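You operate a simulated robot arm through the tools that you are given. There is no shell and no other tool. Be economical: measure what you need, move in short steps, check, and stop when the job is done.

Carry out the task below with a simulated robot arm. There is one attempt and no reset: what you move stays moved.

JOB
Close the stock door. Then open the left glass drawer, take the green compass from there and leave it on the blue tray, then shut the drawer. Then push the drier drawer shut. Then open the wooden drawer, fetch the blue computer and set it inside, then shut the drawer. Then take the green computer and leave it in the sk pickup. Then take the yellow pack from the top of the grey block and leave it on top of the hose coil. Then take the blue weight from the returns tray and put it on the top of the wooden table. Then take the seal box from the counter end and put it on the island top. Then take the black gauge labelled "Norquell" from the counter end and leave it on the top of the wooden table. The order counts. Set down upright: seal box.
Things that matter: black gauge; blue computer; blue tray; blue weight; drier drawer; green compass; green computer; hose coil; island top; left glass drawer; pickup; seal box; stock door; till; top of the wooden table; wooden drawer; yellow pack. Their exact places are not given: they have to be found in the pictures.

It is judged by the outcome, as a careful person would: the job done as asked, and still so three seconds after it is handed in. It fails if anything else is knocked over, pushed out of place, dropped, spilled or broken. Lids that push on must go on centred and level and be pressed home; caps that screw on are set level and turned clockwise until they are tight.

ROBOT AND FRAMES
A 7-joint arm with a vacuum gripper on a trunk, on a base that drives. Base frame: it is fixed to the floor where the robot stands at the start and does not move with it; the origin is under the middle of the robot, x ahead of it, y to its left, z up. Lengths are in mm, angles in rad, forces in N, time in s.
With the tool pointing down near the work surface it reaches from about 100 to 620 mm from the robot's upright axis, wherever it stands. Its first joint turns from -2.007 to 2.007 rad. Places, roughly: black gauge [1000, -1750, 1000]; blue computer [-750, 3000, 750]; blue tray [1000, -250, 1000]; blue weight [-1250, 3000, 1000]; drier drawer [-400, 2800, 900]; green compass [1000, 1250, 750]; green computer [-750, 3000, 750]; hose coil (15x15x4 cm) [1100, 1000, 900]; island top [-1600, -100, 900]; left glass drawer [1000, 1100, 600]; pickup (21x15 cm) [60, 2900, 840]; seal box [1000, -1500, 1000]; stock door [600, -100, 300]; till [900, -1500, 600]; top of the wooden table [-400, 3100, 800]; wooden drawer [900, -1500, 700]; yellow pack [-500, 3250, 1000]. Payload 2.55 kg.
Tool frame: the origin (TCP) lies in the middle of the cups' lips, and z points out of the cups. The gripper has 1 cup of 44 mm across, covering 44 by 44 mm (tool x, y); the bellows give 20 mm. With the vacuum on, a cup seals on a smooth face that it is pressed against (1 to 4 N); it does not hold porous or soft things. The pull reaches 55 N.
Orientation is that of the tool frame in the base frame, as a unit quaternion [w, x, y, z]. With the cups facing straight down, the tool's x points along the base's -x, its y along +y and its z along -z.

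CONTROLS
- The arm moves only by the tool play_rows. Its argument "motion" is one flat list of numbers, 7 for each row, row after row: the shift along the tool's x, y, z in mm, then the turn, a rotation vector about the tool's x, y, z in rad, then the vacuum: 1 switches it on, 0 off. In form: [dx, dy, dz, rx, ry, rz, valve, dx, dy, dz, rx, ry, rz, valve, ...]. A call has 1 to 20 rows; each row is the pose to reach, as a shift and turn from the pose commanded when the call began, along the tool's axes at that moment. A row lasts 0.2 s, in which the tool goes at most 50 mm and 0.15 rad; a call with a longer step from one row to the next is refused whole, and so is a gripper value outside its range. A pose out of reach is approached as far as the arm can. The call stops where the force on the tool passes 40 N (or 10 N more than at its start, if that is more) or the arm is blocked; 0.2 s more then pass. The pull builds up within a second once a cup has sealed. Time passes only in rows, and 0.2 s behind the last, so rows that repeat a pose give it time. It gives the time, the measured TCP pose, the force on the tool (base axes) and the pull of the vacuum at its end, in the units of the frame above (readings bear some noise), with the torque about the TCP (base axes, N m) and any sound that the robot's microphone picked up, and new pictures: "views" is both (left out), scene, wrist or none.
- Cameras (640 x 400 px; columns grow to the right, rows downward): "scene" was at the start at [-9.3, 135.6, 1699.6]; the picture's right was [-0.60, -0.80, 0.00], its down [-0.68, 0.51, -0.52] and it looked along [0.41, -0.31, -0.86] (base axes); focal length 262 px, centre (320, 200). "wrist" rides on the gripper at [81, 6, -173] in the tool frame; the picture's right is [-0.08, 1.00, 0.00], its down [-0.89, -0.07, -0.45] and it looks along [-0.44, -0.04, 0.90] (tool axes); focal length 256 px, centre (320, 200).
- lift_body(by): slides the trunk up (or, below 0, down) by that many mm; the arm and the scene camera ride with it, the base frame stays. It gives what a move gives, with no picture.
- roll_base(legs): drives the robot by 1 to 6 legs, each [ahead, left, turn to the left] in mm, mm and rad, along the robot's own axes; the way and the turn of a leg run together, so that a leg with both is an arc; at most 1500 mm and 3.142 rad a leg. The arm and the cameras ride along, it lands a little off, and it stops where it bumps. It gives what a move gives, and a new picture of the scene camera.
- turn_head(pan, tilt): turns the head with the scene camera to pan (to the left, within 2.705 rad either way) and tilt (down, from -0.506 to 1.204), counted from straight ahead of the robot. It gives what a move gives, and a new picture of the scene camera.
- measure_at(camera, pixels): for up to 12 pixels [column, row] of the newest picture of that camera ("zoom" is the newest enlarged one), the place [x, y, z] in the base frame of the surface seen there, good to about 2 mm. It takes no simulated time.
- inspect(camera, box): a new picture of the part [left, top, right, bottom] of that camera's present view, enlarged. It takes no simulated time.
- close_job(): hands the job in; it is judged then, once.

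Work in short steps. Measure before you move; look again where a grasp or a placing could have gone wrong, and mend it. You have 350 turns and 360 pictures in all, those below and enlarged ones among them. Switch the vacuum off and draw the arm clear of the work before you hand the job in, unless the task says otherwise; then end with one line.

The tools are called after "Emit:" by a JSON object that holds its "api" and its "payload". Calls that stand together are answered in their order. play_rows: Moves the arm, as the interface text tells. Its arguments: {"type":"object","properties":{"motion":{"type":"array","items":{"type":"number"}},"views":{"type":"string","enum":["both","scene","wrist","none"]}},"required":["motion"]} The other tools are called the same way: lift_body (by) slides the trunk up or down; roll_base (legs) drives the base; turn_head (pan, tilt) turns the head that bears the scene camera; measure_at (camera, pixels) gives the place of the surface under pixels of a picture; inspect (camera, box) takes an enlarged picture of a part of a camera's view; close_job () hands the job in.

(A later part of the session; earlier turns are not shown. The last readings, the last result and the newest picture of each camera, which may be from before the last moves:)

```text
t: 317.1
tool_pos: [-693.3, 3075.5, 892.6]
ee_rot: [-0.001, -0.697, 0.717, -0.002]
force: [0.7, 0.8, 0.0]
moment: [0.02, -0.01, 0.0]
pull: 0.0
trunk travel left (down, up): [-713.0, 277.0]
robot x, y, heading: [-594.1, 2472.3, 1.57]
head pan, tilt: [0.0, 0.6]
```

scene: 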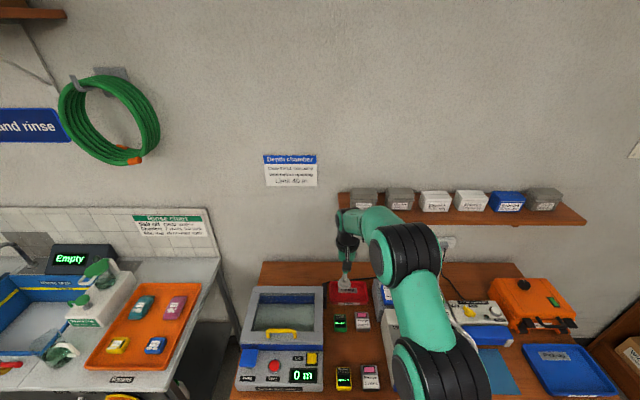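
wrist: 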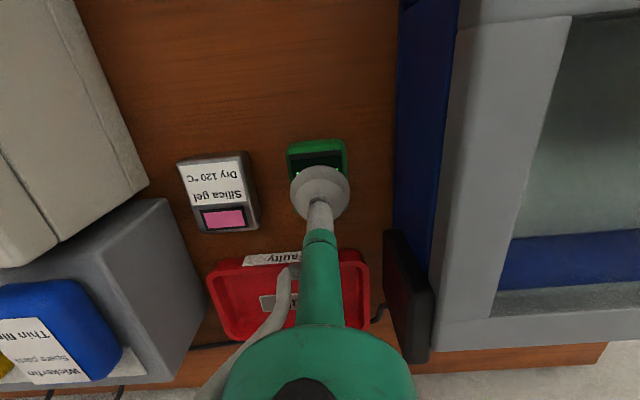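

Aligned. Press and seal, then lift.

Emit:
{"api": "play_rows", "payload": {"motion": [0, 0, 14, 0, 0, 0, 1, 0, 0, 22, 0, 0, 0, 1, 0, 0, 27, 0, 0, 0, 1, 0, 0, 29, 0, 0, 0, 1, 0, 0, 29, 0, 0, 0, 1, 0, 0, 10, 0, 0, 0, 1, 0, 0, 0, 0, 0, 0, 1], "views": "none"}}

Emit:
{"api": "lift_body", "payload": {"by": 195}}

```text
t: 318.7
tool_pos: [-694.3, 3076.5, 889.9]
ee_rot: [-0.002, -0.697, 0.717, -0.001]
force: [0.6, -0.1, -0.6]
moment: [0.01, 0.0, 0.0]
pull: 54.7
trunk travel left (down, up): [-713.0, 277.0]
robot x, y, heading: [-597.7, 2472.8, 1.572]
head pan, tilt: [0.0, 0.6]
```

```text
t: 320.8
tool_pos: [-694.6, 3076.5, 1088.0]
ee_rot: [-0.001, -0.697, 0.717, -0.001]
force: [0.2, 0.7, -1.2]
moment: [-0.02, -0.01, 0.02]
pull: 54.8
trunk travel left (down, up): [-908.0, 82.0]
robot x, y, heading: [-599.8, 2472.0, 1.569]
head pan, tilt: [0.0, 0.6]
```

Holding. Drive to the pick-up tray at (60, 2900).

Emit:
{"api": "roll_base", "payload": {"legs": [[-175, 0, 0], [0, -755, 0]]}}

Emit:
{"api": "play_rows", "payload": {"motion": [0, 0, 0, 0, 0, 0, 1], "views": "wrist"}}

```text
t: 326.0
tool_pos: [62.4, 2900.4, 1087.5]
ee_rot: [-0.001, -0.699, 0.715, -0.001]
force: [0.3, 0.3, -0.8]
moment: [-0.02, 0.02, -0.01]
pull: 55.6
trunk travel left (down, up): [-908.0, 82.0]
robot x, y, heading: [166.1, 2294.6, 1.576]
head pan, tilt: [0.0, 0.6]
```

scene: 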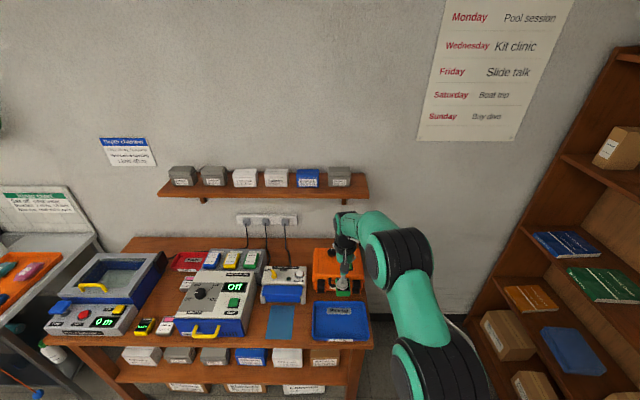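

```text
t: 326.4
tool_pos: [62.2, 2899.2, 1085.6]
ee_rot: [-0.001, -0.699, 0.715, 0.0]
force: [-0.7, -0.5, -0.4]
moment: [0.01, 0.02, -0.01]
pull: 54.8
trunk travel left (down, up): [-908.0, 82.0]
robot x, y, heading: [165.7, 2293.3, 1.573]
head pan, tilt: [0.0, 0.6]
```

wrist: 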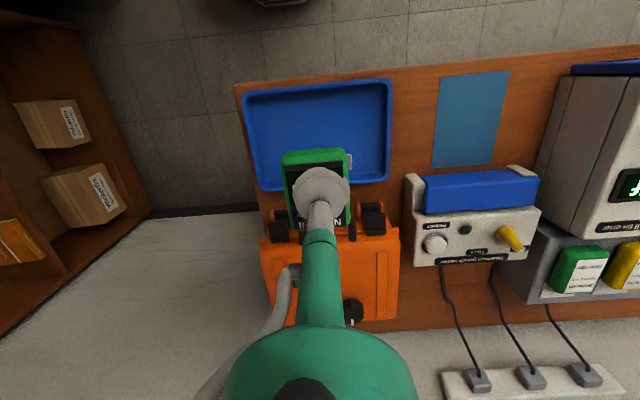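

Emit:
{"api": "measure_at", "payload": {"camera": "wrist", "pixels": [[255, 105], [380, 95], [375, 172], [270, 180], [320, 120], [246, 92], [390, 82], [386, 178]]}}

```text
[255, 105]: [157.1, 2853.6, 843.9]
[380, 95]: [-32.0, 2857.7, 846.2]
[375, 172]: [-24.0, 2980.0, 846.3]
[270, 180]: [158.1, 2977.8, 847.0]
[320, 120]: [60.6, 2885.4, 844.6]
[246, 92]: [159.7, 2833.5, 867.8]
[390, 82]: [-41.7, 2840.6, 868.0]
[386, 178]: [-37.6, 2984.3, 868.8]
```

Tray centre (61, 2912), floor 845. Shift 12 and lower.

Emit:
{"api": "play_rows", "payload": {"motion": [-12, 0, 0, 0, 0, 0, 1, -12, 0, 0, 0, 0, 0, 1], "views": "none"}}

Emit:
{"api": "lift_body", "payload": {"by": -202}}

Emit:
{"api": "play_rows", "payload": {"motion": [0, 0, 5, 0, 0, 0, 1, 0, 0, 9, 0, 0, 0, 1, 0, 0, 12, 0, 0, 0, 1, 0, 0, 14, 0, 0, 0, 1], "views": "wrist"}}

```text
t: 327.0
tool_pos: [64.4, 2904.6, 1083.1]
ee_rot: [0.0, -0.699, 0.715, -0.001]
force: [-0.7, 0.2, -0.7]
moment: [0.0, -0.02, -0.02]
pull: 54.6
out of reach, approached as far as the arm can: row 1, 2
trunk travel left (down, up): [-908.0, 82.0]
robot x, y, heading: [166.8, 2296.8, 1.579]
head pan, tilt: [0.0, 0.6]
```

```text
t: 329.2
tool_pos: [64.8, 2903.0, 881.0]
ee_rot: [-0.001, -0.699, 0.715, 0.0]
force: [0.1, 0.8, -1.0]
moment: [0.03, 0.02, 0.01]
pull: 54.6
trunk travel left (down, up): [-706.0, 284.0]
robot x, y, heading: [164.6, 2294.9, 1.577]
head pan, tilt: [0.0, 0.6]
```

```text
t: 330.2
tool_pos: [63.6, 2905.9, 871.1]
ee_rot: [0.001, -0.699, 0.715, 0.003]
force: [0.3, -2.3, 14.9]
moment: [-0.21, -0.12, -0.01]
pull: 54.8
trunk travel left (down, up): [-706.0, 284.0]
robot x, y, heading: [163.0, 2294.5, 1.577]
head pan, tilt: [0.0, 0.6]
```

wrist: 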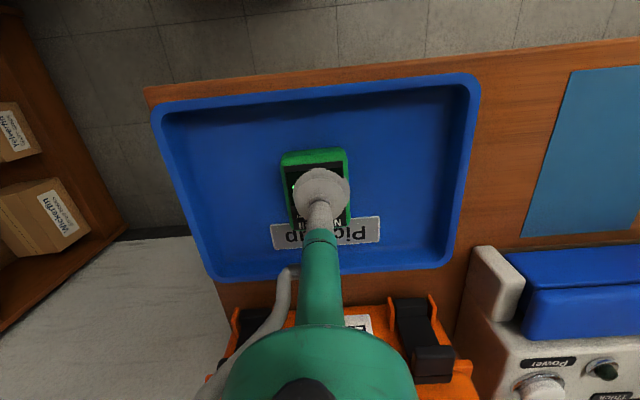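

Resting inside the tray. Release and rise.

Emit:
{"api": "play_rows", "payload": {"motion": [0, 0, 0, 0, 0, 0, 0, 0, 0, 0, 0, 0, 0, 0, 0, 0, 0, 0, 0, 0, 0, 0, 0, -4, 0, 0, 0, 0, 0, 0, -12, 0, 0, 0, 0], "views": "none"}}

Emit:
{"api": "lift_body", "payload": {"by": 225}}

Emit:
{"api": "play_rows", "payload": {"motion": [0, 0, 0, 0, 0, 0, 0], "views": "wrist"}}

```text
t: 331.4
tool_pos: [64.6, 2903.5, 879.2]
ee_rot: [-0.001, -0.699, 0.715, -0.001]
force: [-0.4, 0.1, -0.5]
moment: [0.0, -0.01, 0.01]
pull: 0.1
trunk travel left (down, up): [-706.0, 284.0]
robot x, y, heading: [166.2, 2292.3, 1.58]
head pan, tilt: [0.0, 0.6]
```

```text
t: 333.8
tool_pos: [64.2, 2904.1, 1103.1]
ee_rot: [-0.001, -0.699, 0.715, -0.001]
force: [-0.1, 0.3, 0.6]
moment: [0.02, 0.0, 0.01]
pull: 0.0
trunk travel left (down, up): [-931.0, 59.0]
robot x, y, heading: [161.4, 2296.5, 1.571]
head pan, tilt: [0.0, 0.6]
```

```text
t: 334.2
tool_pos: [64.7, 2904.7, 1104.0]
ee_rot: [0.0, -0.699, 0.715, -0.001]
force: [0.2, -0.1, 0.0]
moment: [0.0, 0.0, -0.02]
pull: 0.1
trunk travel left (down, up): [-931.0, 59.0]
robot x, y, heading: [164.3, 2294.8, 1.572]
head pan, tilt: [0.0, 0.6]
```

wrist: 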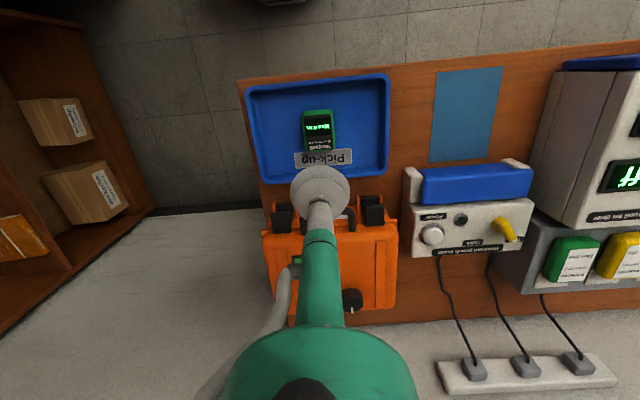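

Green computer is in the tray. For the yellow pack I need the clearance to the wall shelf; measure it.

Emit:
{"api": "measure_at", "payload": {"camera": "scene", "pixels": [[160, 195], [240, 197], [366, 192], [240, 192], [240, 186], [228, 255], [230, 262], [226, 270], [320, 178], [220, 268], [232, 268]]}}

Emit:
{"api": "inspect", "payload": {"camera": "scene", "box": [160, 230, 320, 330]}}

```text
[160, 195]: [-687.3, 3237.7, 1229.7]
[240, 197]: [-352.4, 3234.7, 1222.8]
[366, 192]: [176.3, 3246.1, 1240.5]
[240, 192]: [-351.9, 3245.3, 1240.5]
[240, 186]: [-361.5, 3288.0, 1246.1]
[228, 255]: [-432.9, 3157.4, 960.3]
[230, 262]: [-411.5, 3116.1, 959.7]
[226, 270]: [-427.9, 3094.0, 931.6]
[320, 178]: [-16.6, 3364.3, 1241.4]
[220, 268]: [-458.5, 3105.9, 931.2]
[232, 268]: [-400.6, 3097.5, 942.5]
```

```text
4.00 times, centred on (240, 280) of scene
```

zoom: 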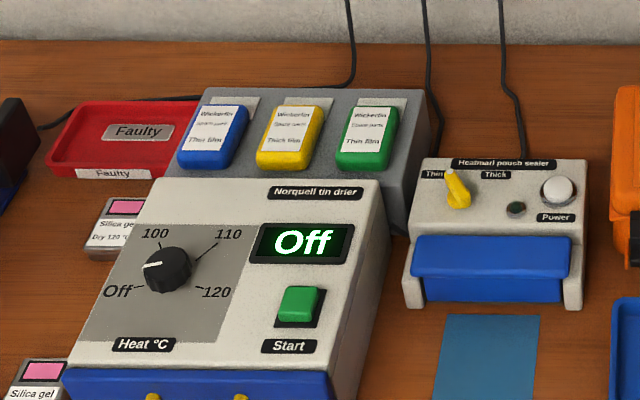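

Shelf front at y≈3237 leaves room. Drive to place the tool above the yellow pack.

Emit:
{"api": "roll_base", "payload": {"legs": [[0, 480, 0], [205, 0, 0]]}}

Emit:
{"api": "play_rows", "payload": {"motion": [0, 0, 0, 0, 0, 0, 0], "views": "wrist"}}

```text
t: 338.3
tool_pos: [-414.5, 3113.1, 1102.8]
ee_rot: [-0.001, -0.696, 0.718, -0.001]
force: [0.1, -1.1, 0.5]
moment: [-0.02, 0.03, 0.02]
pull: 0.0
trunk travel left (down, up): [-931.0, 59.0]
robot x, y, heading: [-322.4, 2502.7, 1.561]
head pan, tilt: [0.0, 0.6]
```

scene: 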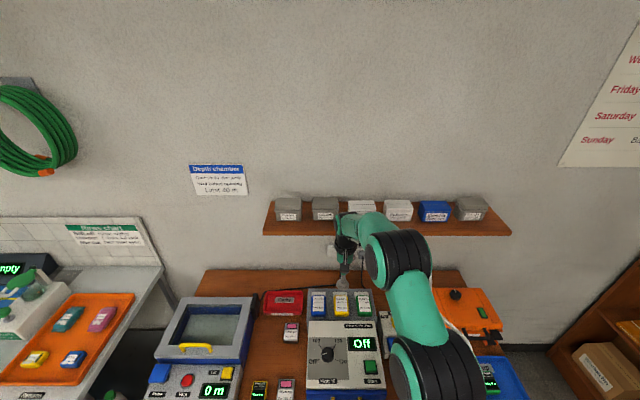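

```text
t: 338.7
tool_pos: [-415.3, 3113.0, 1104.3]
ee_rot: [-0.002, -0.696, 0.718, 0.0]
force: [-0.4, 0.3, 0.9]
moment: [0.01, -0.01, 0.01]
pull: 0.0
trunk travel left (down, up): [-931.0, 59.0]
robot x, y, heading: [-320.5, 2505.5, 1.568]
head pan, tilt: [0.0, 0.6]
```

wrist: 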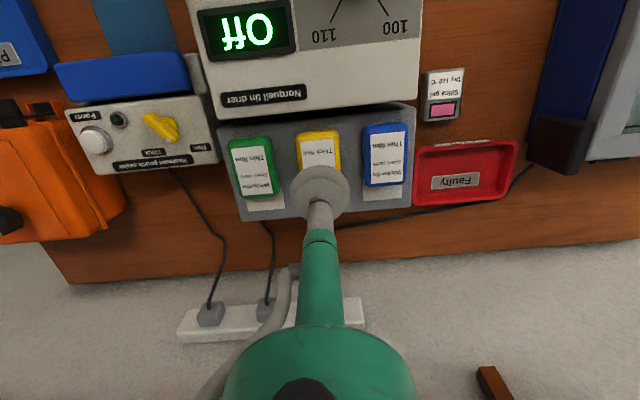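

Measure the yellow pack (and the blue one for length).

Emit:
{"api": "measure_at", "payload": {"camera": "wrist", "pixels": [[299, 148], [339, 148], [318, 135], [318, 150], [388, 130], [388, 155], [388, 183], [370, 155], [405, 155], [350, 200], [318, 160]]}}

Emit:
{"api": "inspect", "payload": {"camera": "wrist", "box": [220, 100, 420, 225]}}

```text
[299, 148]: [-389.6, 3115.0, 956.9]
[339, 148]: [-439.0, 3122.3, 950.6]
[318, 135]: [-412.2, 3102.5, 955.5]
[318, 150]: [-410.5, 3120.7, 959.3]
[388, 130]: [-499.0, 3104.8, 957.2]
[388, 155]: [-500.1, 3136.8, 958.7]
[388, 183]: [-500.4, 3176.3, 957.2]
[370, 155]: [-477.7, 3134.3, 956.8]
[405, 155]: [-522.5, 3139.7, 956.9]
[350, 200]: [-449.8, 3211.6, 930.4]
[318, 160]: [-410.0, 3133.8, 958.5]
```

```text
3.20 times, centred on (320, 162) of wrist
```

zoom: 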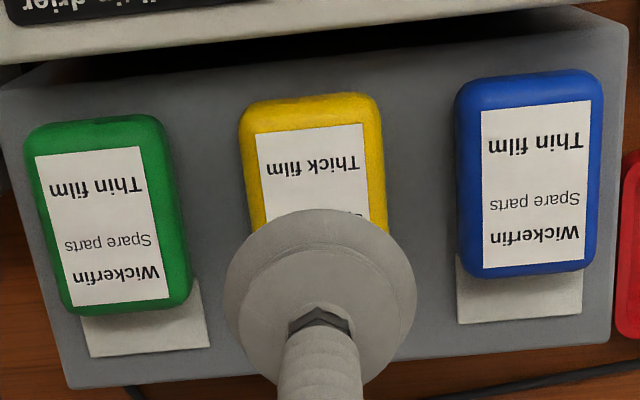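

Yellow pack centre ≈ (-412, 3140), top 958. Nudge forward 26 and lower.

Emit:
{"api": "roll_base", "payload": {"legs": [[26, 0, 0]]}}

Emit:
{"api": "lift_body", "payload": {"by": -120}}

Emit:
{"api": "play_rows", "payload": {"motion": [0, 0, 0, 0, 0, 0, 1], "views": "wrist"}}

```text
t: 339.5
tool_pos: [-416.2, 3136.0, 1104.9]
ee_rot: [0.0, -0.696, 0.718, 0.0]
force: [-0.3, 0.3, 0.3]
moment: [0.01, 0.05, -0.02]
pull: 0.1
trunk travel left (down, up): [-931.0, 59.0]
robot x, y, heading: [-316.3, 2528.9, 1.565]
head pan, tilt: [0.0, 0.6]
```

scene: 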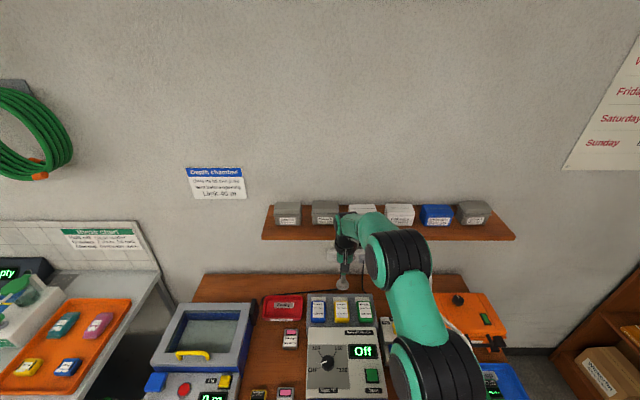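

```text
t: 341.0
tool_pos: [-413.3, 3137.9, 984.8]
ee_rot: [-0.001, -0.695, 0.719, 0.001]
force: [-0.3, -0.4, 0.8]
moment: [0.02, 0.01, -0.01]
pull: 0.1
trunk travel left (down, up): [-811.0, 179.0]
robot x, y, heading: [-318.5, 2531.4, 1.563]
head pan, tilt: [0.0, 0.6]
```

```text
t: 341.4
tool_pos: [-414.7, 3139.2, 983.6]
ee_rot: [0.0, -0.696, 0.718, -0.001]
force: [0.2, 0.4, 0.2]
moment: [0.0, 0.0, 0.04]
pull: 0.1
trunk travel left (down, up): [-811.0, 179.0]
robot x, y, heading: [-325.0, 2528.8, 1.564]
head pan, tilt: [0.0, 0.6]
```

wrist: 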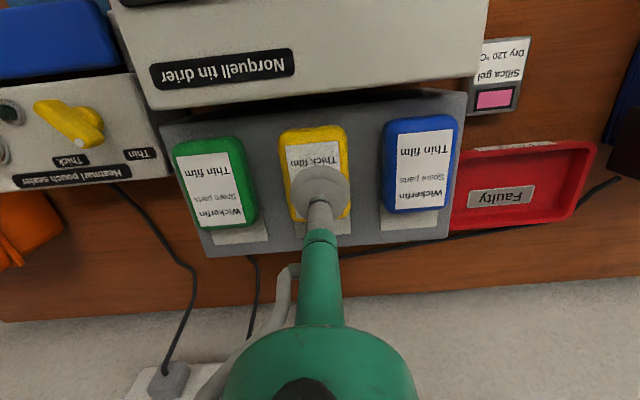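

Well centred. Press, seal, lift.

Emit:
{"api": "play_rows", "payload": {"motion": [0, -2, 14, 0, 0, 0, 1, 0, -2, 23, 0, 0, 0, 1, 0, -2, 28, 0, 0, 0, 1, 0, -2, 30, 0, 0, 0, 1, 0, -2, 30, 0, 0, 0, 1, 0, -2, 15, 0, 0, 0, 1, 0, -2, 0, 0, 0, 0, 1], "views": "none"}}

Emit:
{"api": "lift_body", "payload": {"by": 150}}

Emit:
{"api": "roll_base", "payload": {"legs": [[-400, 0, 0]]}}

```text
t: 343.0
tool_pos: [-413.1, 3138.5, 983.4]
ee_rot: [-0.001, -0.696, 0.718, -0.001]
force: [-0.5, 0.5, -0.7]
moment: [-0.01, 0.01, 0.0]
pull: 54.8
trunk travel left (down, up): [-811.0, 179.0]
robot x, y, heading: [-321.2, 2531.0, 1.567]
head pan, tilt: [0.0, 0.6]
```

```text
t: 344.7
tool_pos: [-412.9, 3139.2, 1135.3]
ee_rot: [0.001, -0.696, 0.718, 0.0]
force: [-0.1, 0.1, -1.0]
moment: [-0.01, 0.05, -0.01]
pull: 55.1
trunk travel left (down, up): [-961.0, 29.0]
robot x, y, heading: [-321.8, 2525.3, 1.562]
head pan, tilt: [0.0, 0.6]
```

```text
t: 347.2
tool_pos: [-412.9, 2739.2, 1134.6]
ee_rot: [-0.001, -0.694, 0.72, 0.0]
force: [-0.2, -0.3, -0.9]
moment: [0.03, 0.04, -0.01]
pull: 54.9
trunk travel left (down, up): [-961.0, 29.0]
robot x, y, heading: [-324.4, 2127.9, 1.555]
head pan, tilt: [0.0, 0.6]
```

scene: 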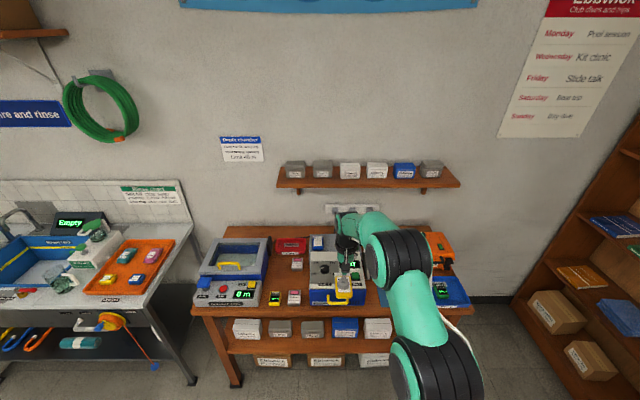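

Yellow pack held. Drive to the counter near the hose coil (y≈1000).

Emit:
{"api": "roll_base", "payload": {"legs": [[-1230, 0, 0], [0, 0, -1.555]]}}

Emit:
{"api": "turn_head", "payload": {"pan": 0.2, "tilt": 0.6}}

```text
t: 357.2
tool_pos: [253.7, 997.1, 1135.8]
ee_rot: [0.0, 0.013, 1.0, 0.001]
force: [-0.8, -0.1, -0.5]
moment: [0.0, -0.04, 0.03]
pull: 54.9
trunk travel left (down, up): [-961.0, 29.0]
robot x, y, heading: [-354.9, 898.7, 0.003]
head pan, tilt: [0.0, 0.6]
```

scene: 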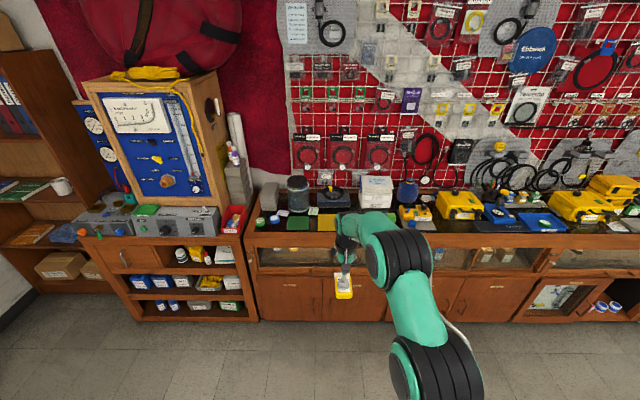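

```text
t: 357.9
tool_pos: [253.8, 996.4, 1134.5]
ee_rot: [-0.001, 0.014, 1.0, 0.001]
force: [0.8, 0.6, -0.1]
moment: [0.02, 0.02, 0.01]
pull: 54.7
trunk travel left (down, up): [-961.0, 29.0]
robot x, y, heading: [-353.7, 899.7, 0.002]
head pan, tilt: [0.201, 0.6]
```

scene: 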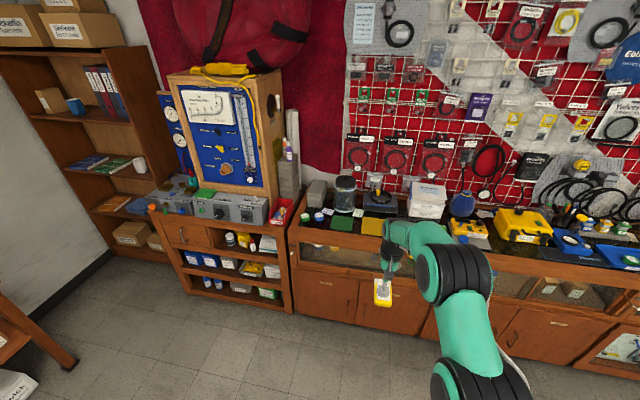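

Emit:
{"api": "inspect", "payload": {"camera": "scene", "box": [300, 160, 480, 250]}}

Emit:
{"api": "measure_at", "payload": {"camera": "scene", "pixels": [[378, 195], [382, 205], [378, 188], [345, 200], [428, 190], [372, 226]]}}

```text
3.56 times, centred on (390, 205) of scene
```

zoom: 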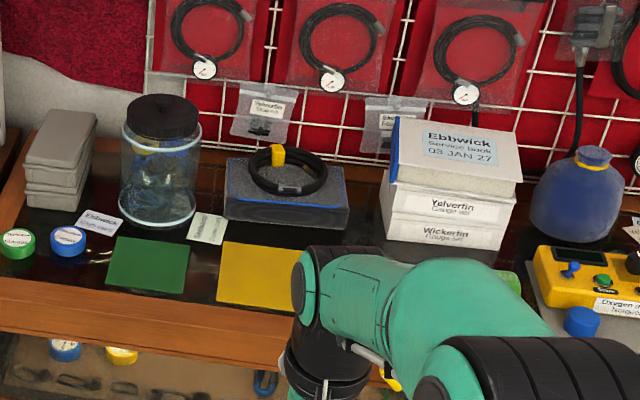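

```text
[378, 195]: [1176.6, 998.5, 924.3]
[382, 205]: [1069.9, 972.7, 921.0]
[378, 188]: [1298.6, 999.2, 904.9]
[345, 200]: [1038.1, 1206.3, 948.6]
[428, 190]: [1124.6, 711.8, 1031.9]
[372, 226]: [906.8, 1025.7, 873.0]
```

The coil (black, on a grey block) is at about (1100, 990, 920+). Drive closer and look from above.

Emit:
{"api": "roll_base", "payload": {"legs": [[770, 0, 0]]}}

Emit:
{"api": "play_rows", "payload": {"motion": [0, 0, 0, 0, 0, 0, 1], "views": "wrist"}}

```text
t: 362.2
tool_pos: [1045.5, 994.8, 1134.7]
ee_rot: [0.0, 0.013, 1.0, 0.0]
force: [0.3, -0.3, -1.3]
moment: [-0.01, 0.01, 0.01]
pull: 55.1
trunk travel left (down, up): [-961.0, 29.0]
robot x, y, heading: [436.2, 899.4, 0.001]
head pan, tilt: [0.201, 0.6]
```

scene: 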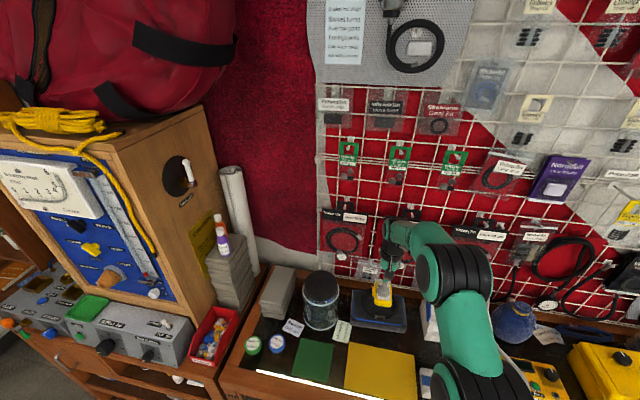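

```text
t: 362.6
tool_pos: [1044.8, 995.6, 1136.0]
ee_rot: [-0.001, 0.013, 1.0, 0.0]
force: [1.0, 0.4, -0.9]
moment: [-0.03, -0.03, 0.01]
pull: 55.5
trunk travel left (down, up): [-961.0, 29.0]
robot x, y, heading: [436.1, 896.2, -0.005]
head pan, tilt: [0.201, 0.6]
```

wrist: 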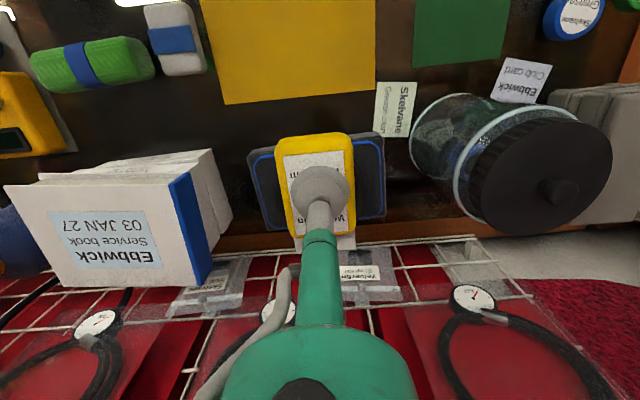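

The coil is hidden below the pack; sidestep 130 to the left to see it.

Emit:
{"api": "roll_base", "payload": {"legs": [[-30, 130, 0]]}}

Emit:
{"api": "play_rows", "payload": {"motion": [0, 0, 0, 0, 0, 0, 1], "views": "wrist"}}

```text
t: 363.9
tool_pos: [1015.2, 1123.0, 1134.0]
ee_rot: [-0.002, 0.013, 1.0, 0.001]
force: [-0.3, -0.7, -0.8]
moment: [0.0, 0.0, 0.01]
pull: 55.1
trunk travel left (down, up): [-961.0, 29.0]
robot x, y, heading: [406.4, 1024.2, 0.0]
head pan, tilt: [0.201, 0.6]
```

scene: 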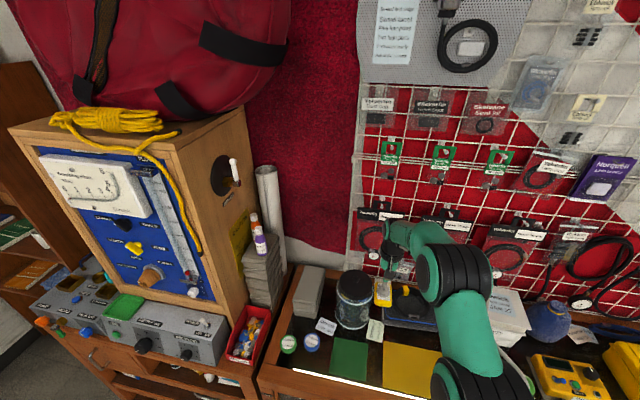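

```text
t: 364.3
tool_pos: [1015.0, 1122.7, 1134.7]
ee_rot: [-0.001, 0.012, 1.0, 0.0]
force: [0.2, -0.9, -0.4]
moment: [0.01, 0.02, -0.03]
pull: 54.8
trunk travel left (down, up): [-961.0, 29.0]
robot x, y, heading: [407.5, 1024.8, -0.003]
head pan, tilt: [0.201, 0.6]
```

wrist: 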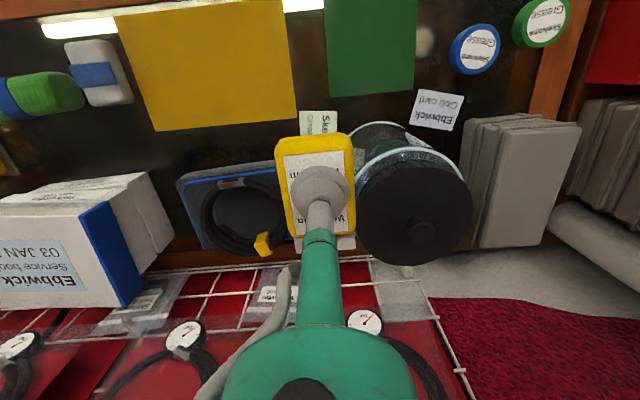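

Emit:
{"api": "inspect", "payload": {"camera": "wrist", "box": [170, 150, 300, 265]}}

Emit:
{"api": "measure_at", "payload": {"camera": "wrist", "pixels": [[243, 210], [205, 205], [240, 185], [275, 195], [240, 240], [264, 243], [210, 225], [230, 210], [255, 215], [400, 220]]}}

```text
3.48 times, centred on (235, 208) of wrist
```

zoom: 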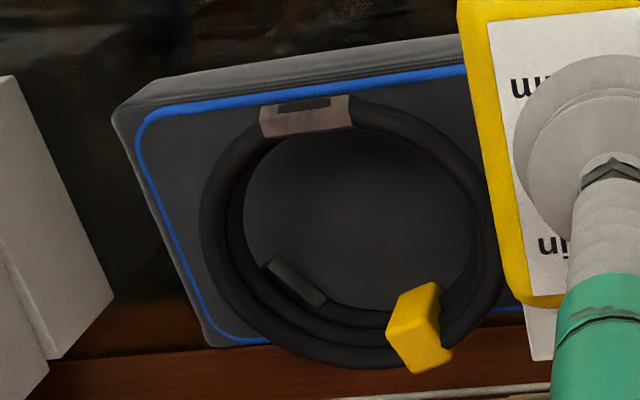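

```text
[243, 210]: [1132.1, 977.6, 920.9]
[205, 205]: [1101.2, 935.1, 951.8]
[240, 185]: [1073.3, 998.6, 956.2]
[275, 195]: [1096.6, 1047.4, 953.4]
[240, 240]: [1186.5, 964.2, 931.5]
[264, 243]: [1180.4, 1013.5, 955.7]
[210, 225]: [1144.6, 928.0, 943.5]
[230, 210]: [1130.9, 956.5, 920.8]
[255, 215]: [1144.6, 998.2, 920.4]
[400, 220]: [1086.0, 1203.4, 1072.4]
```

Coil top z≈953 with an open hole (floor 921) wide enough for the pack to drop in, so the pack must sit over the ring itself. I measure the ring precisely.

Emit:
{"api": "measure_at", "payload": {"camera": "zoom", "pixels": [[220, 180], [210, 220], [230, 280], [270, 330], [330, 355], [385, 110], [430, 135], [465, 170], [488, 230], [480, 300], [305, 118], [262, 140]]}}

Emit:
{"api": "measure_at", "payload": {"camera": "zoom", "pixels": [[203, 220], [240, 220], [250, 195], [470, 200], [495, 210], [300, 104], [300, 135], [400, 105], [395, 125], [440, 160], [340, 320], [410, 330]]}}

```text
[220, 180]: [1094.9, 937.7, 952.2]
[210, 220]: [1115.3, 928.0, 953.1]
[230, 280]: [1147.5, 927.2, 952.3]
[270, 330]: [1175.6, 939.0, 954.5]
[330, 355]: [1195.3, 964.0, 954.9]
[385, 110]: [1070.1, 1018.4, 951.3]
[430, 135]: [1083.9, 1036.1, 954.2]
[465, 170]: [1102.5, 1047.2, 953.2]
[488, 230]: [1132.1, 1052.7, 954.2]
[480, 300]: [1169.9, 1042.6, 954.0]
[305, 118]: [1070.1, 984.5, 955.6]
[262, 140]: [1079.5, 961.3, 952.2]
```

```text
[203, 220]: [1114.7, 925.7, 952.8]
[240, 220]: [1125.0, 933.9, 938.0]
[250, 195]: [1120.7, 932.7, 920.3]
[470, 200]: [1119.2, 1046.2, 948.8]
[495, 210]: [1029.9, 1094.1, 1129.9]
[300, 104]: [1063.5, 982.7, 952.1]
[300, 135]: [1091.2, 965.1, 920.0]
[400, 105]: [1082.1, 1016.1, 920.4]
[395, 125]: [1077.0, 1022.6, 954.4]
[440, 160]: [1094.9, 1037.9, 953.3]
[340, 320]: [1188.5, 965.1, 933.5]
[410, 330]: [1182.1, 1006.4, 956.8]
```

Ring centre ≈ (1131, 990), ridge radius 64, top ≈953–956. I'll lay the pack tangentially on the front arc (pack centre x≈1077, y≈990), so rotate the tool 90° first.

Emit:
{"api": "play_rows", "payload": {"motion": [0, 0, 0, 0, 0, 0.14, 1, 0, 0, 0, 0, 0, 0.28, 1, 0, 0, 0, 0, 0, 0.42, 1, 0, 0, 0, 0, 0, 0.56, 1, 0, 0, 0, 0, 0, 0.7, 1, 0, 0, 0, 0, 0, 0.84, 1, 0, 0, 0, 0, 0, 0.98, 1, 0, 0, 0, 0, 0, 1.12, 1, 0, 0, 0, 0, 0, 1.26, 1, 0, 0, 0, 0, 0, 1.4, 1, 0, 0, 0, 0, 0, 1.545, 1, 0, 0, 0, 0, 0, 1.545, 1], "views": "wrist"}}

```text
t: 366.9
tool_pos: [1015.8, 1122.9, 1135.0]
ee_rot: [-0.001, 0.707, 0.708, -0.001]
force: [-0.4, 0.7, -1.2]
moment: [0.04, -0.03, -0.01]
pull: 55.1
trunk travel left (down, up): [-961.0, 29.0]
robot x, y, heading: [404.5, 1026.6, 0.001]
head pan, tilt: [0.201, 0.6]
```

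wrist: 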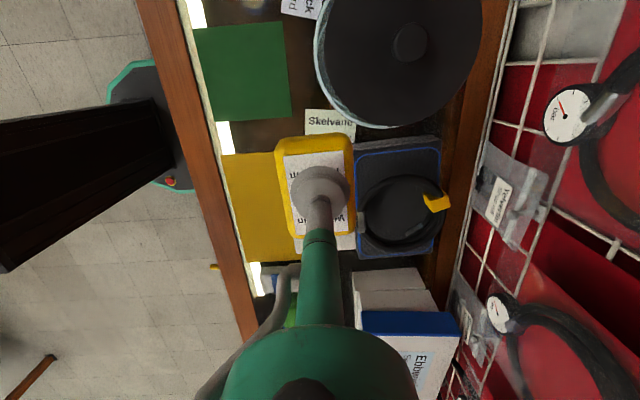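

Rotation done; now tool x = +y, tool y = +x. Drive right 133 and forward 36.

Emit:
{"api": "roll_base", "payload": {"legs": [[0, -133, 0], [36, 0, 0]]}}

Emit:
{"api": "play_rows", "payload": {"motion": [0, 12, 15, 0, 0, 0, 1, 0, 24, 30, 0, 0, 0, 1], "views": "wrist"}}

```text
t: 368.8
tool_pos: [1053.9, 991.7, 1132.8]
ee_rot: [-0.001, 0.705, 0.709, -0.001]
force: [0.3, -0.7, -1.2]
moment: [0.03, 0.01, -0.01]
pull: 54.6
trunk travel left (down, up): [-961.0, 29.0]
robot x, y, heading: [440.6, 895.4, 0.005]
head pan, tilt: [0.201, 0.6]
stopped in leg 2: the robot was blocked; the commanded pose is now the measured one
```

scene: 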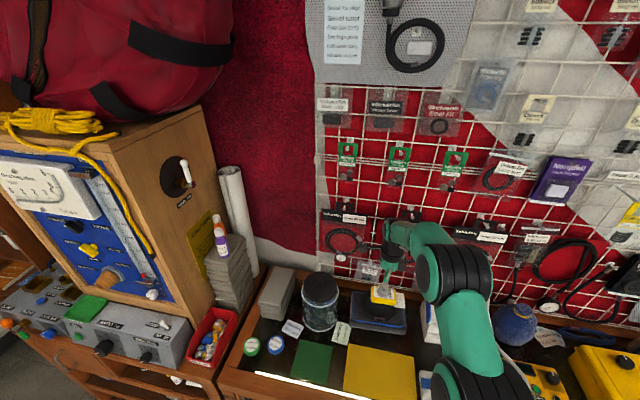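

```text
t: 369.4
tool_pos: [1068.7, 991.6, 1101.8]
ee_rot: [0.0, 0.705, 0.709, 0.0]
force: [0.4, 0.2, -0.9]
moment: [0.02, 0.01, -0.04]
pull: 54.8
out of reach, approached as far as the arm can: row 2
trunk travel left (down, up): [-961.0, 29.0]
robot x, y, heading: [442.5, 895.2, 0.005]
head pan, tilt: [0.201, 0.6]
```

wrist: 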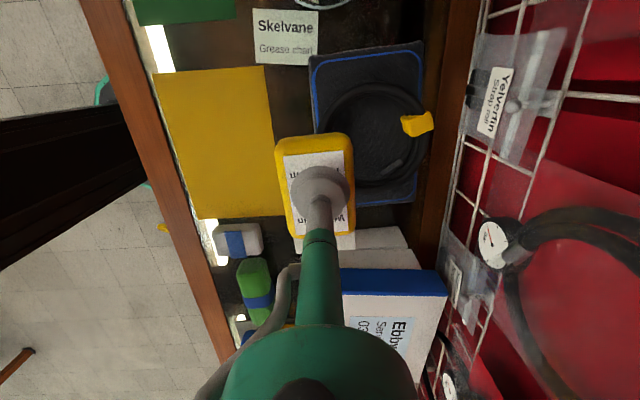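

Reach is limited; check the service-book stack clearance and compute placement.

Emit:
{"api": "measure_at", "payload": {"camera": "wrist", "pixels": [[380, 235], [345, 260], [400, 240], [350, 110], [345, 90], [330, 110], [400, 200], [340, 120], [360, 95]]}}

Emit:
{"api": "play_rows", "payload": {"motion": [0, 0, 20, 0, 0, 0, 1, 0, 6, 40, 0, 0, 0, 1, 0, 10, 60, 0, 0, 0, 1], "views": "none"}}

```text
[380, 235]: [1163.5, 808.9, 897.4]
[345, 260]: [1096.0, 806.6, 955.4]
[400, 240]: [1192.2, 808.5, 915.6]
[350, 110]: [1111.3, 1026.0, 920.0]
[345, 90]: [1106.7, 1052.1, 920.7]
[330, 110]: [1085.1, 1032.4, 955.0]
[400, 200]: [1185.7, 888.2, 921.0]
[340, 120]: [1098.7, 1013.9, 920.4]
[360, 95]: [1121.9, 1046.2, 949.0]
```

```text
t: 370.2
tool_pos: [1079.6, 991.6, 1040.0]
ee_rot: [0.0, 0.705, 0.709, 0.0]
force: [0.9, -0.2, -0.3]
moment: [-0.02, -0.01, -0.01]
pull: 55.3
trunk travel left (down, up): [-961.0, 29.0]
robot x, y, heading: [444.1, 895.5, 0.01]
head pan, tilt: [0.201, 0.6]
```

x=1080 reached. Lower the trunk 46 and then settle to contact at x≈1076.

Emit:
{"api": "lift_body", "payload": {"by": -46}}

Emit:
{"api": "play_rows", "payload": {"motion": [0, -3, 3, 0, 0, 0, 1, 0, -3, 6, 0, 0, 0, 1, 0, -3, 9, 0, 0, 0, 1, 0, -3, 11, 0, 0, 0, 1], "views": "wrist"}}

```text
t: 371.1
tool_pos: [1078.8, 991.1, 995.6]
ee_rot: [0.001, 0.705, 0.709, 0.0]
force: [-0.1, 0.8, -0.8]
moment: [0.0, -0.02, 0.01]
pull: 54.9
trunk travel left (down, up): [-915.0, 75.0]
robot x, y, heading: [440.0, 893.7, 0.01]
head pan, tilt: [0.201, 0.6]
```

```text
t: 372.1
tool_pos: [1075.5, 992.1, 983.9]
ee_rot: [0.0, 0.705, 0.709, 0.0]
force: [-0.2, 0.3, -1.2]
moment: [0.0, 0.02, 0.01]
pull: 55.3
trunk travel left (down, up): [-915.0, 75.0]
robot x, y, heading: [441.1, 893.5, 0.004]
head pan, tilt: [0.201, 0.6]
```

wrist: 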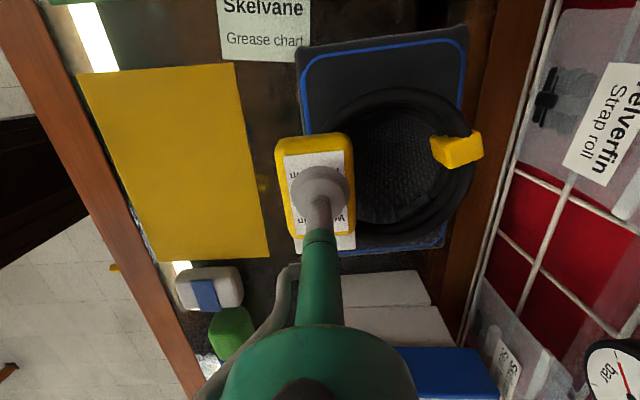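

No contact yet; continue down slowly.

Emit:
{"api": "play_rows", "payload": {"motion": [0, 0, 2, 0, 0, 0, 1, 0, 0, 4, 0, 0, 0, 1, 0, 0, 6, 0, 0, 0, 1], "views": "none"}}

```text
t: 372.9
tool_pos: [1075.9, 992.1, 982.8]
ee_rot: [0.002, 0.706, 0.709, 0.003]
force: [-4.6, -0.9, 20.2]
moment: [-0.21, 0.12, -0.08]
pull: 54.6
trunk travel left (down, up): [-915.0, 75.0]
robot x, y, heading: [441.4, 898.4, 0.007]
head pan, tilt: [0.201, 0.6]
```

Contact at z≈983. Ease off and release.

Emit:
{"api": "play_rows", "payload": {"motion": [0, 0, -3, 0, 0, 0, 1, 0, 0, -3, 0, 0, 0, 0, 0, 0, -3, 0, 0, 0, 0, 0, 0, -3, 0, 0, 0, 0, 0, 0, -6, 0, 0, 0, 0, 0, 0, -15, 0, 0, 0, 0, 0, 0, -40, 0, 0, 0, 0], "views": "wrist"}}

```text
t: 374.5
tool_pos: [1073.1, 991.5, 1018.8]
ee_rot: [0.0, 0.705, 0.709, 0.0]
force: [-0.3, -0.1, 0.0]
moment: [0.03, -0.03, 0.0]
pull: 0.1
trunk travel left (down, up): [-915.0, 75.0]
robot x, y, heading: [444.1, 893.6, 0.009]
head pan, tilt: [0.201, 0.6]
```

wrist: 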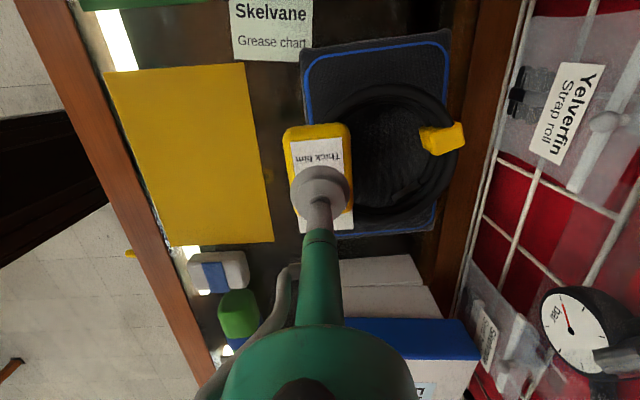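

Raise and step aside to inspect the placement.

Emit:
{"api": "lift_body", "payload": {"by": 70}}

Emit:
{"api": "roll_base", "payload": {"legs": [[-50, 130, 0]]}}

Emit:
{"api": "play_rows", "payload": {"motion": [0, 0, 0, 0, 0, 0, 0], "views": "wrist"}}

```text
t: 375.6
tool_pos: [1075.0, 990.0, 1087.5]
ee_rot: [0.0, 0.705, 0.709, 0.0]
force: [-0.4, 0.1, -0.3]
moment: [-0.01, -0.02, -0.01]
pull: 0.1
trunk travel left (down, up): [-985.0, 5.0]
robot x, y, heading: [442.7, 896.3, 0.003]
head pan, tilt: [0.201, 0.6]
```

```text
t: 376.9
tool_pos: [1025.6, 1117.8, 1087.6]
ee_rot: [-0.002, 0.706, 0.708, -0.001]
force: [-0.5, 0.0, -0.1]
moment: [-0.02, -0.02, 0.0]
pull: 0.1
trunk travel left (down, up): [-985.0, 5.0]
robot x, y, heading: [393.2, 1023.9, -0.003]
head pan, tilt: [0.201, 0.6]
```

scene: 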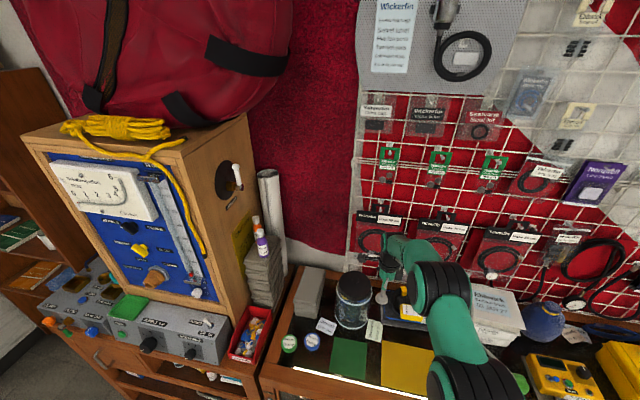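

```text
t: 377.3
tool_pos: [1024.9, 1117.3, 1087.7]
ee_rot: [-0.001, 0.707, 0.707, 0.0]
force: [0.1, -0.2, 0.0]
moment: [0.05, 0.02, 0.0]
pull: 0.0
trunk travel left (down, up): [-985.0, 5.0]
robot x, y, heading: [392.4, 1023.7, 0.003]
head pan, tilt: [0.201, 0.6]
```

wrist: 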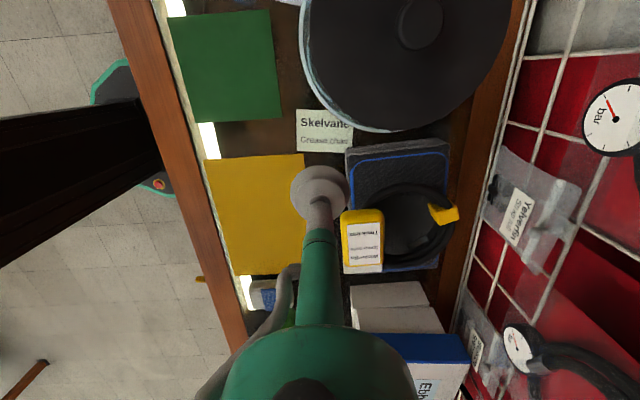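

Emit:
{"api": "inspect", "payload": {"camera": "wrist", "box": [310, 160, 480, 290]}}

Emit:
{"api": "measure_at", "payload": {"camera": "wrist", "pixels": [[348, 220], [378, 215], [352, 260], [378, 262], [363, 240]]}}

```text
3.08 times, centred on (395, 225) of wrist
```

zoom: 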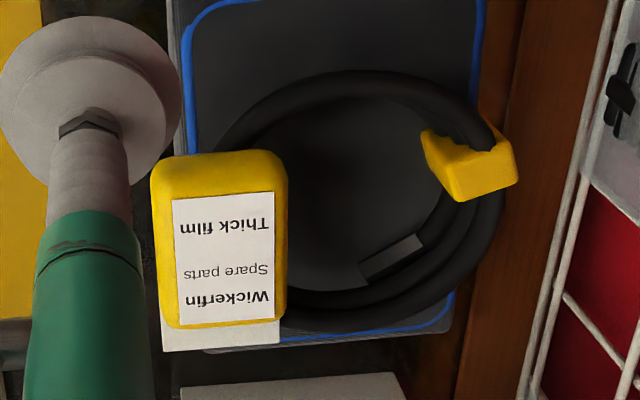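

```text
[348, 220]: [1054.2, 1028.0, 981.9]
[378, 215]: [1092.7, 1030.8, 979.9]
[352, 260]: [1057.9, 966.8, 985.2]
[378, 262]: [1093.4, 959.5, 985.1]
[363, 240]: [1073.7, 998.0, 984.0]
```

The pack lies level on the coil. Now rotate the tool back and drive to the returns tray on the rinse bench.

Emit:
{"api": "roll_base", "payload": {"legs": [[-750, 0, 0], [0, 0, 1.571], [1150, 0, 0], [0, 800, 0]]}}

Emit:
{"api": "play_rows", "payload": {"motion": [0, 0, 0, 0, 0, -0.14, 0, 0, 0, 0, 0, 0, -0.28, 0, 0, 0, 0, 0, 0, -0.42, 0, 0, 0, 0, 0, 0, -0.56, 0, 0, 0, 0, 0, 0, -0.7, 0, 0, 0, 0, 0, 0, -0.84, 0, 0, 0, 0, 0, 0, -0.98, 0, 0, 0, 0, 0, 0, -1.12, 0, 0, 0, 0, 0, 0, -1.26, 0, 0, 0, 0, 0, 0, -1.4, 0, 0, 0, 0, 0, 0, -1.54, 0, 0, 0, 0, 0, 0, -1.57, 0], "views": "none"}}

Emit:
{"api": "turn_head", "payload": {"pan": 0.1, "tilt": 0.7}}

```text
t: 394.7
tool_pos: [-1297.3, 2814.3, 1088.1]
ee_rot: [0.0, -0.009, 1.0, -0.001]
force: [0.4, 0.1, 0.5]
moment: [-0.01, 0.02, -0.03]
pull: 0.1
trunk travel left (down, up): [-985.0, 5.0]
robot x, y, heading: [-1192.4, 2181.7, 1.587]
head pan, tilt: [0.201, 0.6]
```

scene: 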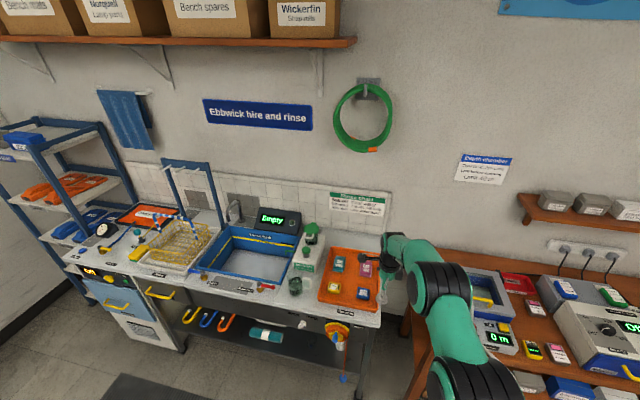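

```text
t: 397.3
tool_pos: [-1295.5, 2814.2, 1087.1]
ee_rot: [0.001, 0.713, -0.701, 0.001]
force: [0.1, -0.6, 0.9]
moment: [-0.02, 0.01, 0.01]
pull: 0.0
trunk travel left (down, up): [-985.0, 5.0]
robot x, y, heading: [-1195.5, 2179.7, 1.589]
head pan, tilt: [0.201, 0.6]
```

```text
t: 398.0
tool_pos: [-1296.5, 2813.8, 1088.7]
ee_rot: [0.001, 0.713, -0.701, 0.0]
force: [-0.2, -0.1, -0.5]
moment: [0.01, 0.0, -0.02]
pull: 0.1
trunk travel left (down, up): [-985.0, 5.0]
robot x, y, heading: [-1193.6, 2184.4, 1.581]
head pan, tilt: [0.099, 0.7]
```

scene: 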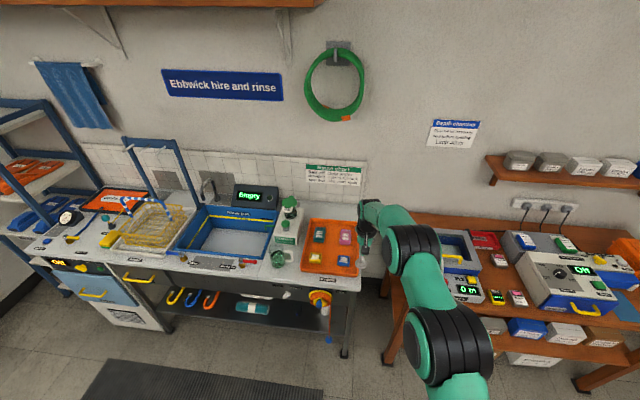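

Emit:
{"api": "inspect", "payload": {"camera": "scene", "box": [280, 200, 380, 290]}}

Emit:
{"api": "measure_at", "payload": {"camera": "scene", "pixels": [[343, 259], [316, 257], [344, 239], [320, 236], [330, 265], [310, 230], [355, 272]]}}

```text
4.44 times, centred on (330, 245) of scene
```

zoom: 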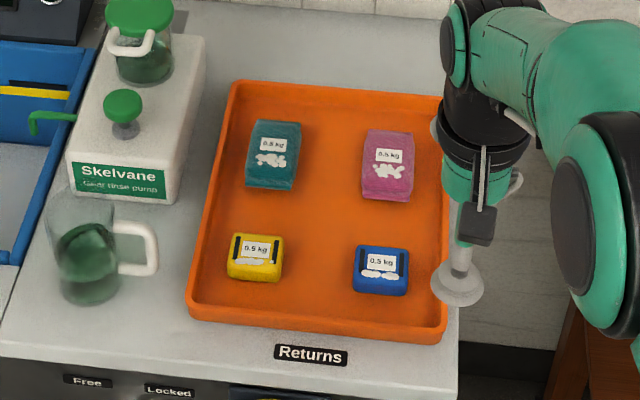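

```text
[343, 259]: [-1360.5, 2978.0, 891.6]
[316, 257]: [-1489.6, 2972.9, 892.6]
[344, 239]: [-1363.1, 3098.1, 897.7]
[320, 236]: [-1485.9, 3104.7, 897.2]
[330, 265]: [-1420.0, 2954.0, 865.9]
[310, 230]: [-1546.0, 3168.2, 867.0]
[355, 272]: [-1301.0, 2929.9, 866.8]
```

Blue weight at ≈(-1360, 2978, 892). Drive over it and view with the wrist.

Emit:
{"api": "roll_base", "payload": {"legs": [[0, 60, -0.01], [145, 0, 0]]}}

Emit:
{"api": "play_rows", "payload": {"motion": [0, 0, 0, 0, 0, 0, 0], "views": "wrist"}}

```text
t: 399.9
tool_pos: [-1351.1, 2957.7, 1088.0]
ee_rot: [0.001, 0.71, -0.705, 0.0]
force: [-0.2, 0.6, 0.3]
moment: [-0.04, 0.01, 0.0]
pull: 0.1
trunk travel left (down, up): [-985.0, 5.0]
robot x, y, heading: [-1254.0, 2328.1, 1.582]
head pan, tilt: [0.099, 0.7]
```

scene: 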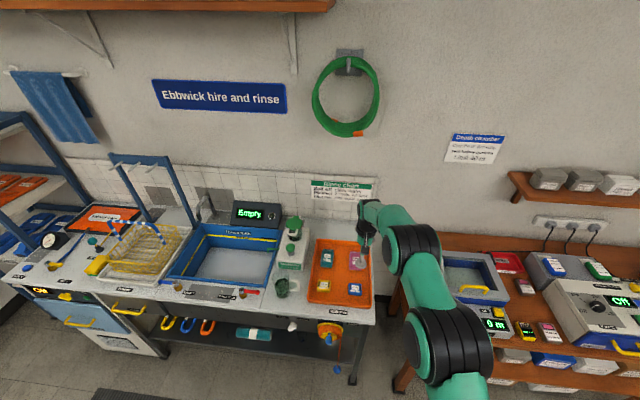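

```text
t: 400.3
tool_pos: [-1352.4, 2958.1, 1087.6]
ee_rot: [0.0, 0.71, -0.704, 0.0]
force: [0.1, -0.4, 0.4]
moment: [0.02, 0.01, 0.02]
pull: 0.1
trunk travel left (down, up): [-985.0, 5.0]
robot x, y, heading: [-1258.2, 2328.1, 1.587]
head pan, tilt: [0.099, 0.7]
```

wrist: 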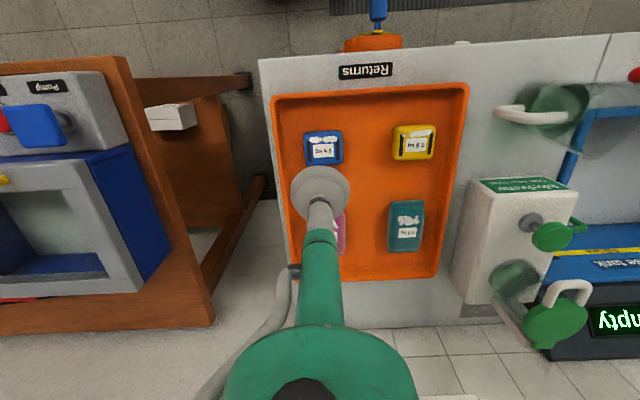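

Emit:
{"api": "inspect", "payload": {"camera": "wrist", "box": [280, 110, 360, 180]}}

Emit:
{"api": "measure_at", "payload": {"camera": "wrist", "pixels": [[323, 148], [304, 148], [343, 148], [323, 133], [323, 163], [323, 138], [323, 155]]}}

```text
5.71 times, centred on (320, 145) of wrist
```

zoom: 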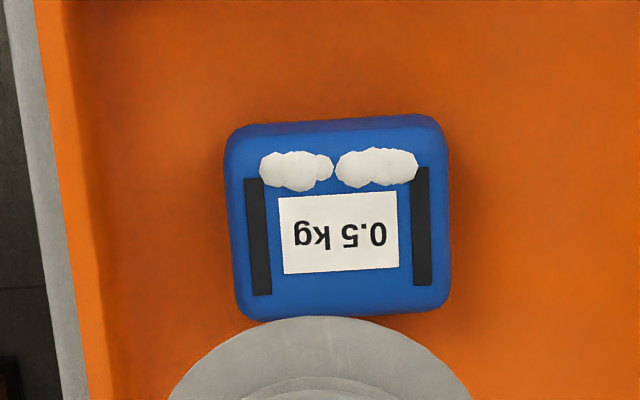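

```text
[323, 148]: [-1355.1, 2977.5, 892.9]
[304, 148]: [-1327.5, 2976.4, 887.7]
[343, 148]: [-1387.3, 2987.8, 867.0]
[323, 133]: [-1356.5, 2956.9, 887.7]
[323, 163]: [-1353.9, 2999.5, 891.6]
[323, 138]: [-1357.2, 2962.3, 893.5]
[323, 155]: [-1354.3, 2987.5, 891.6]
```

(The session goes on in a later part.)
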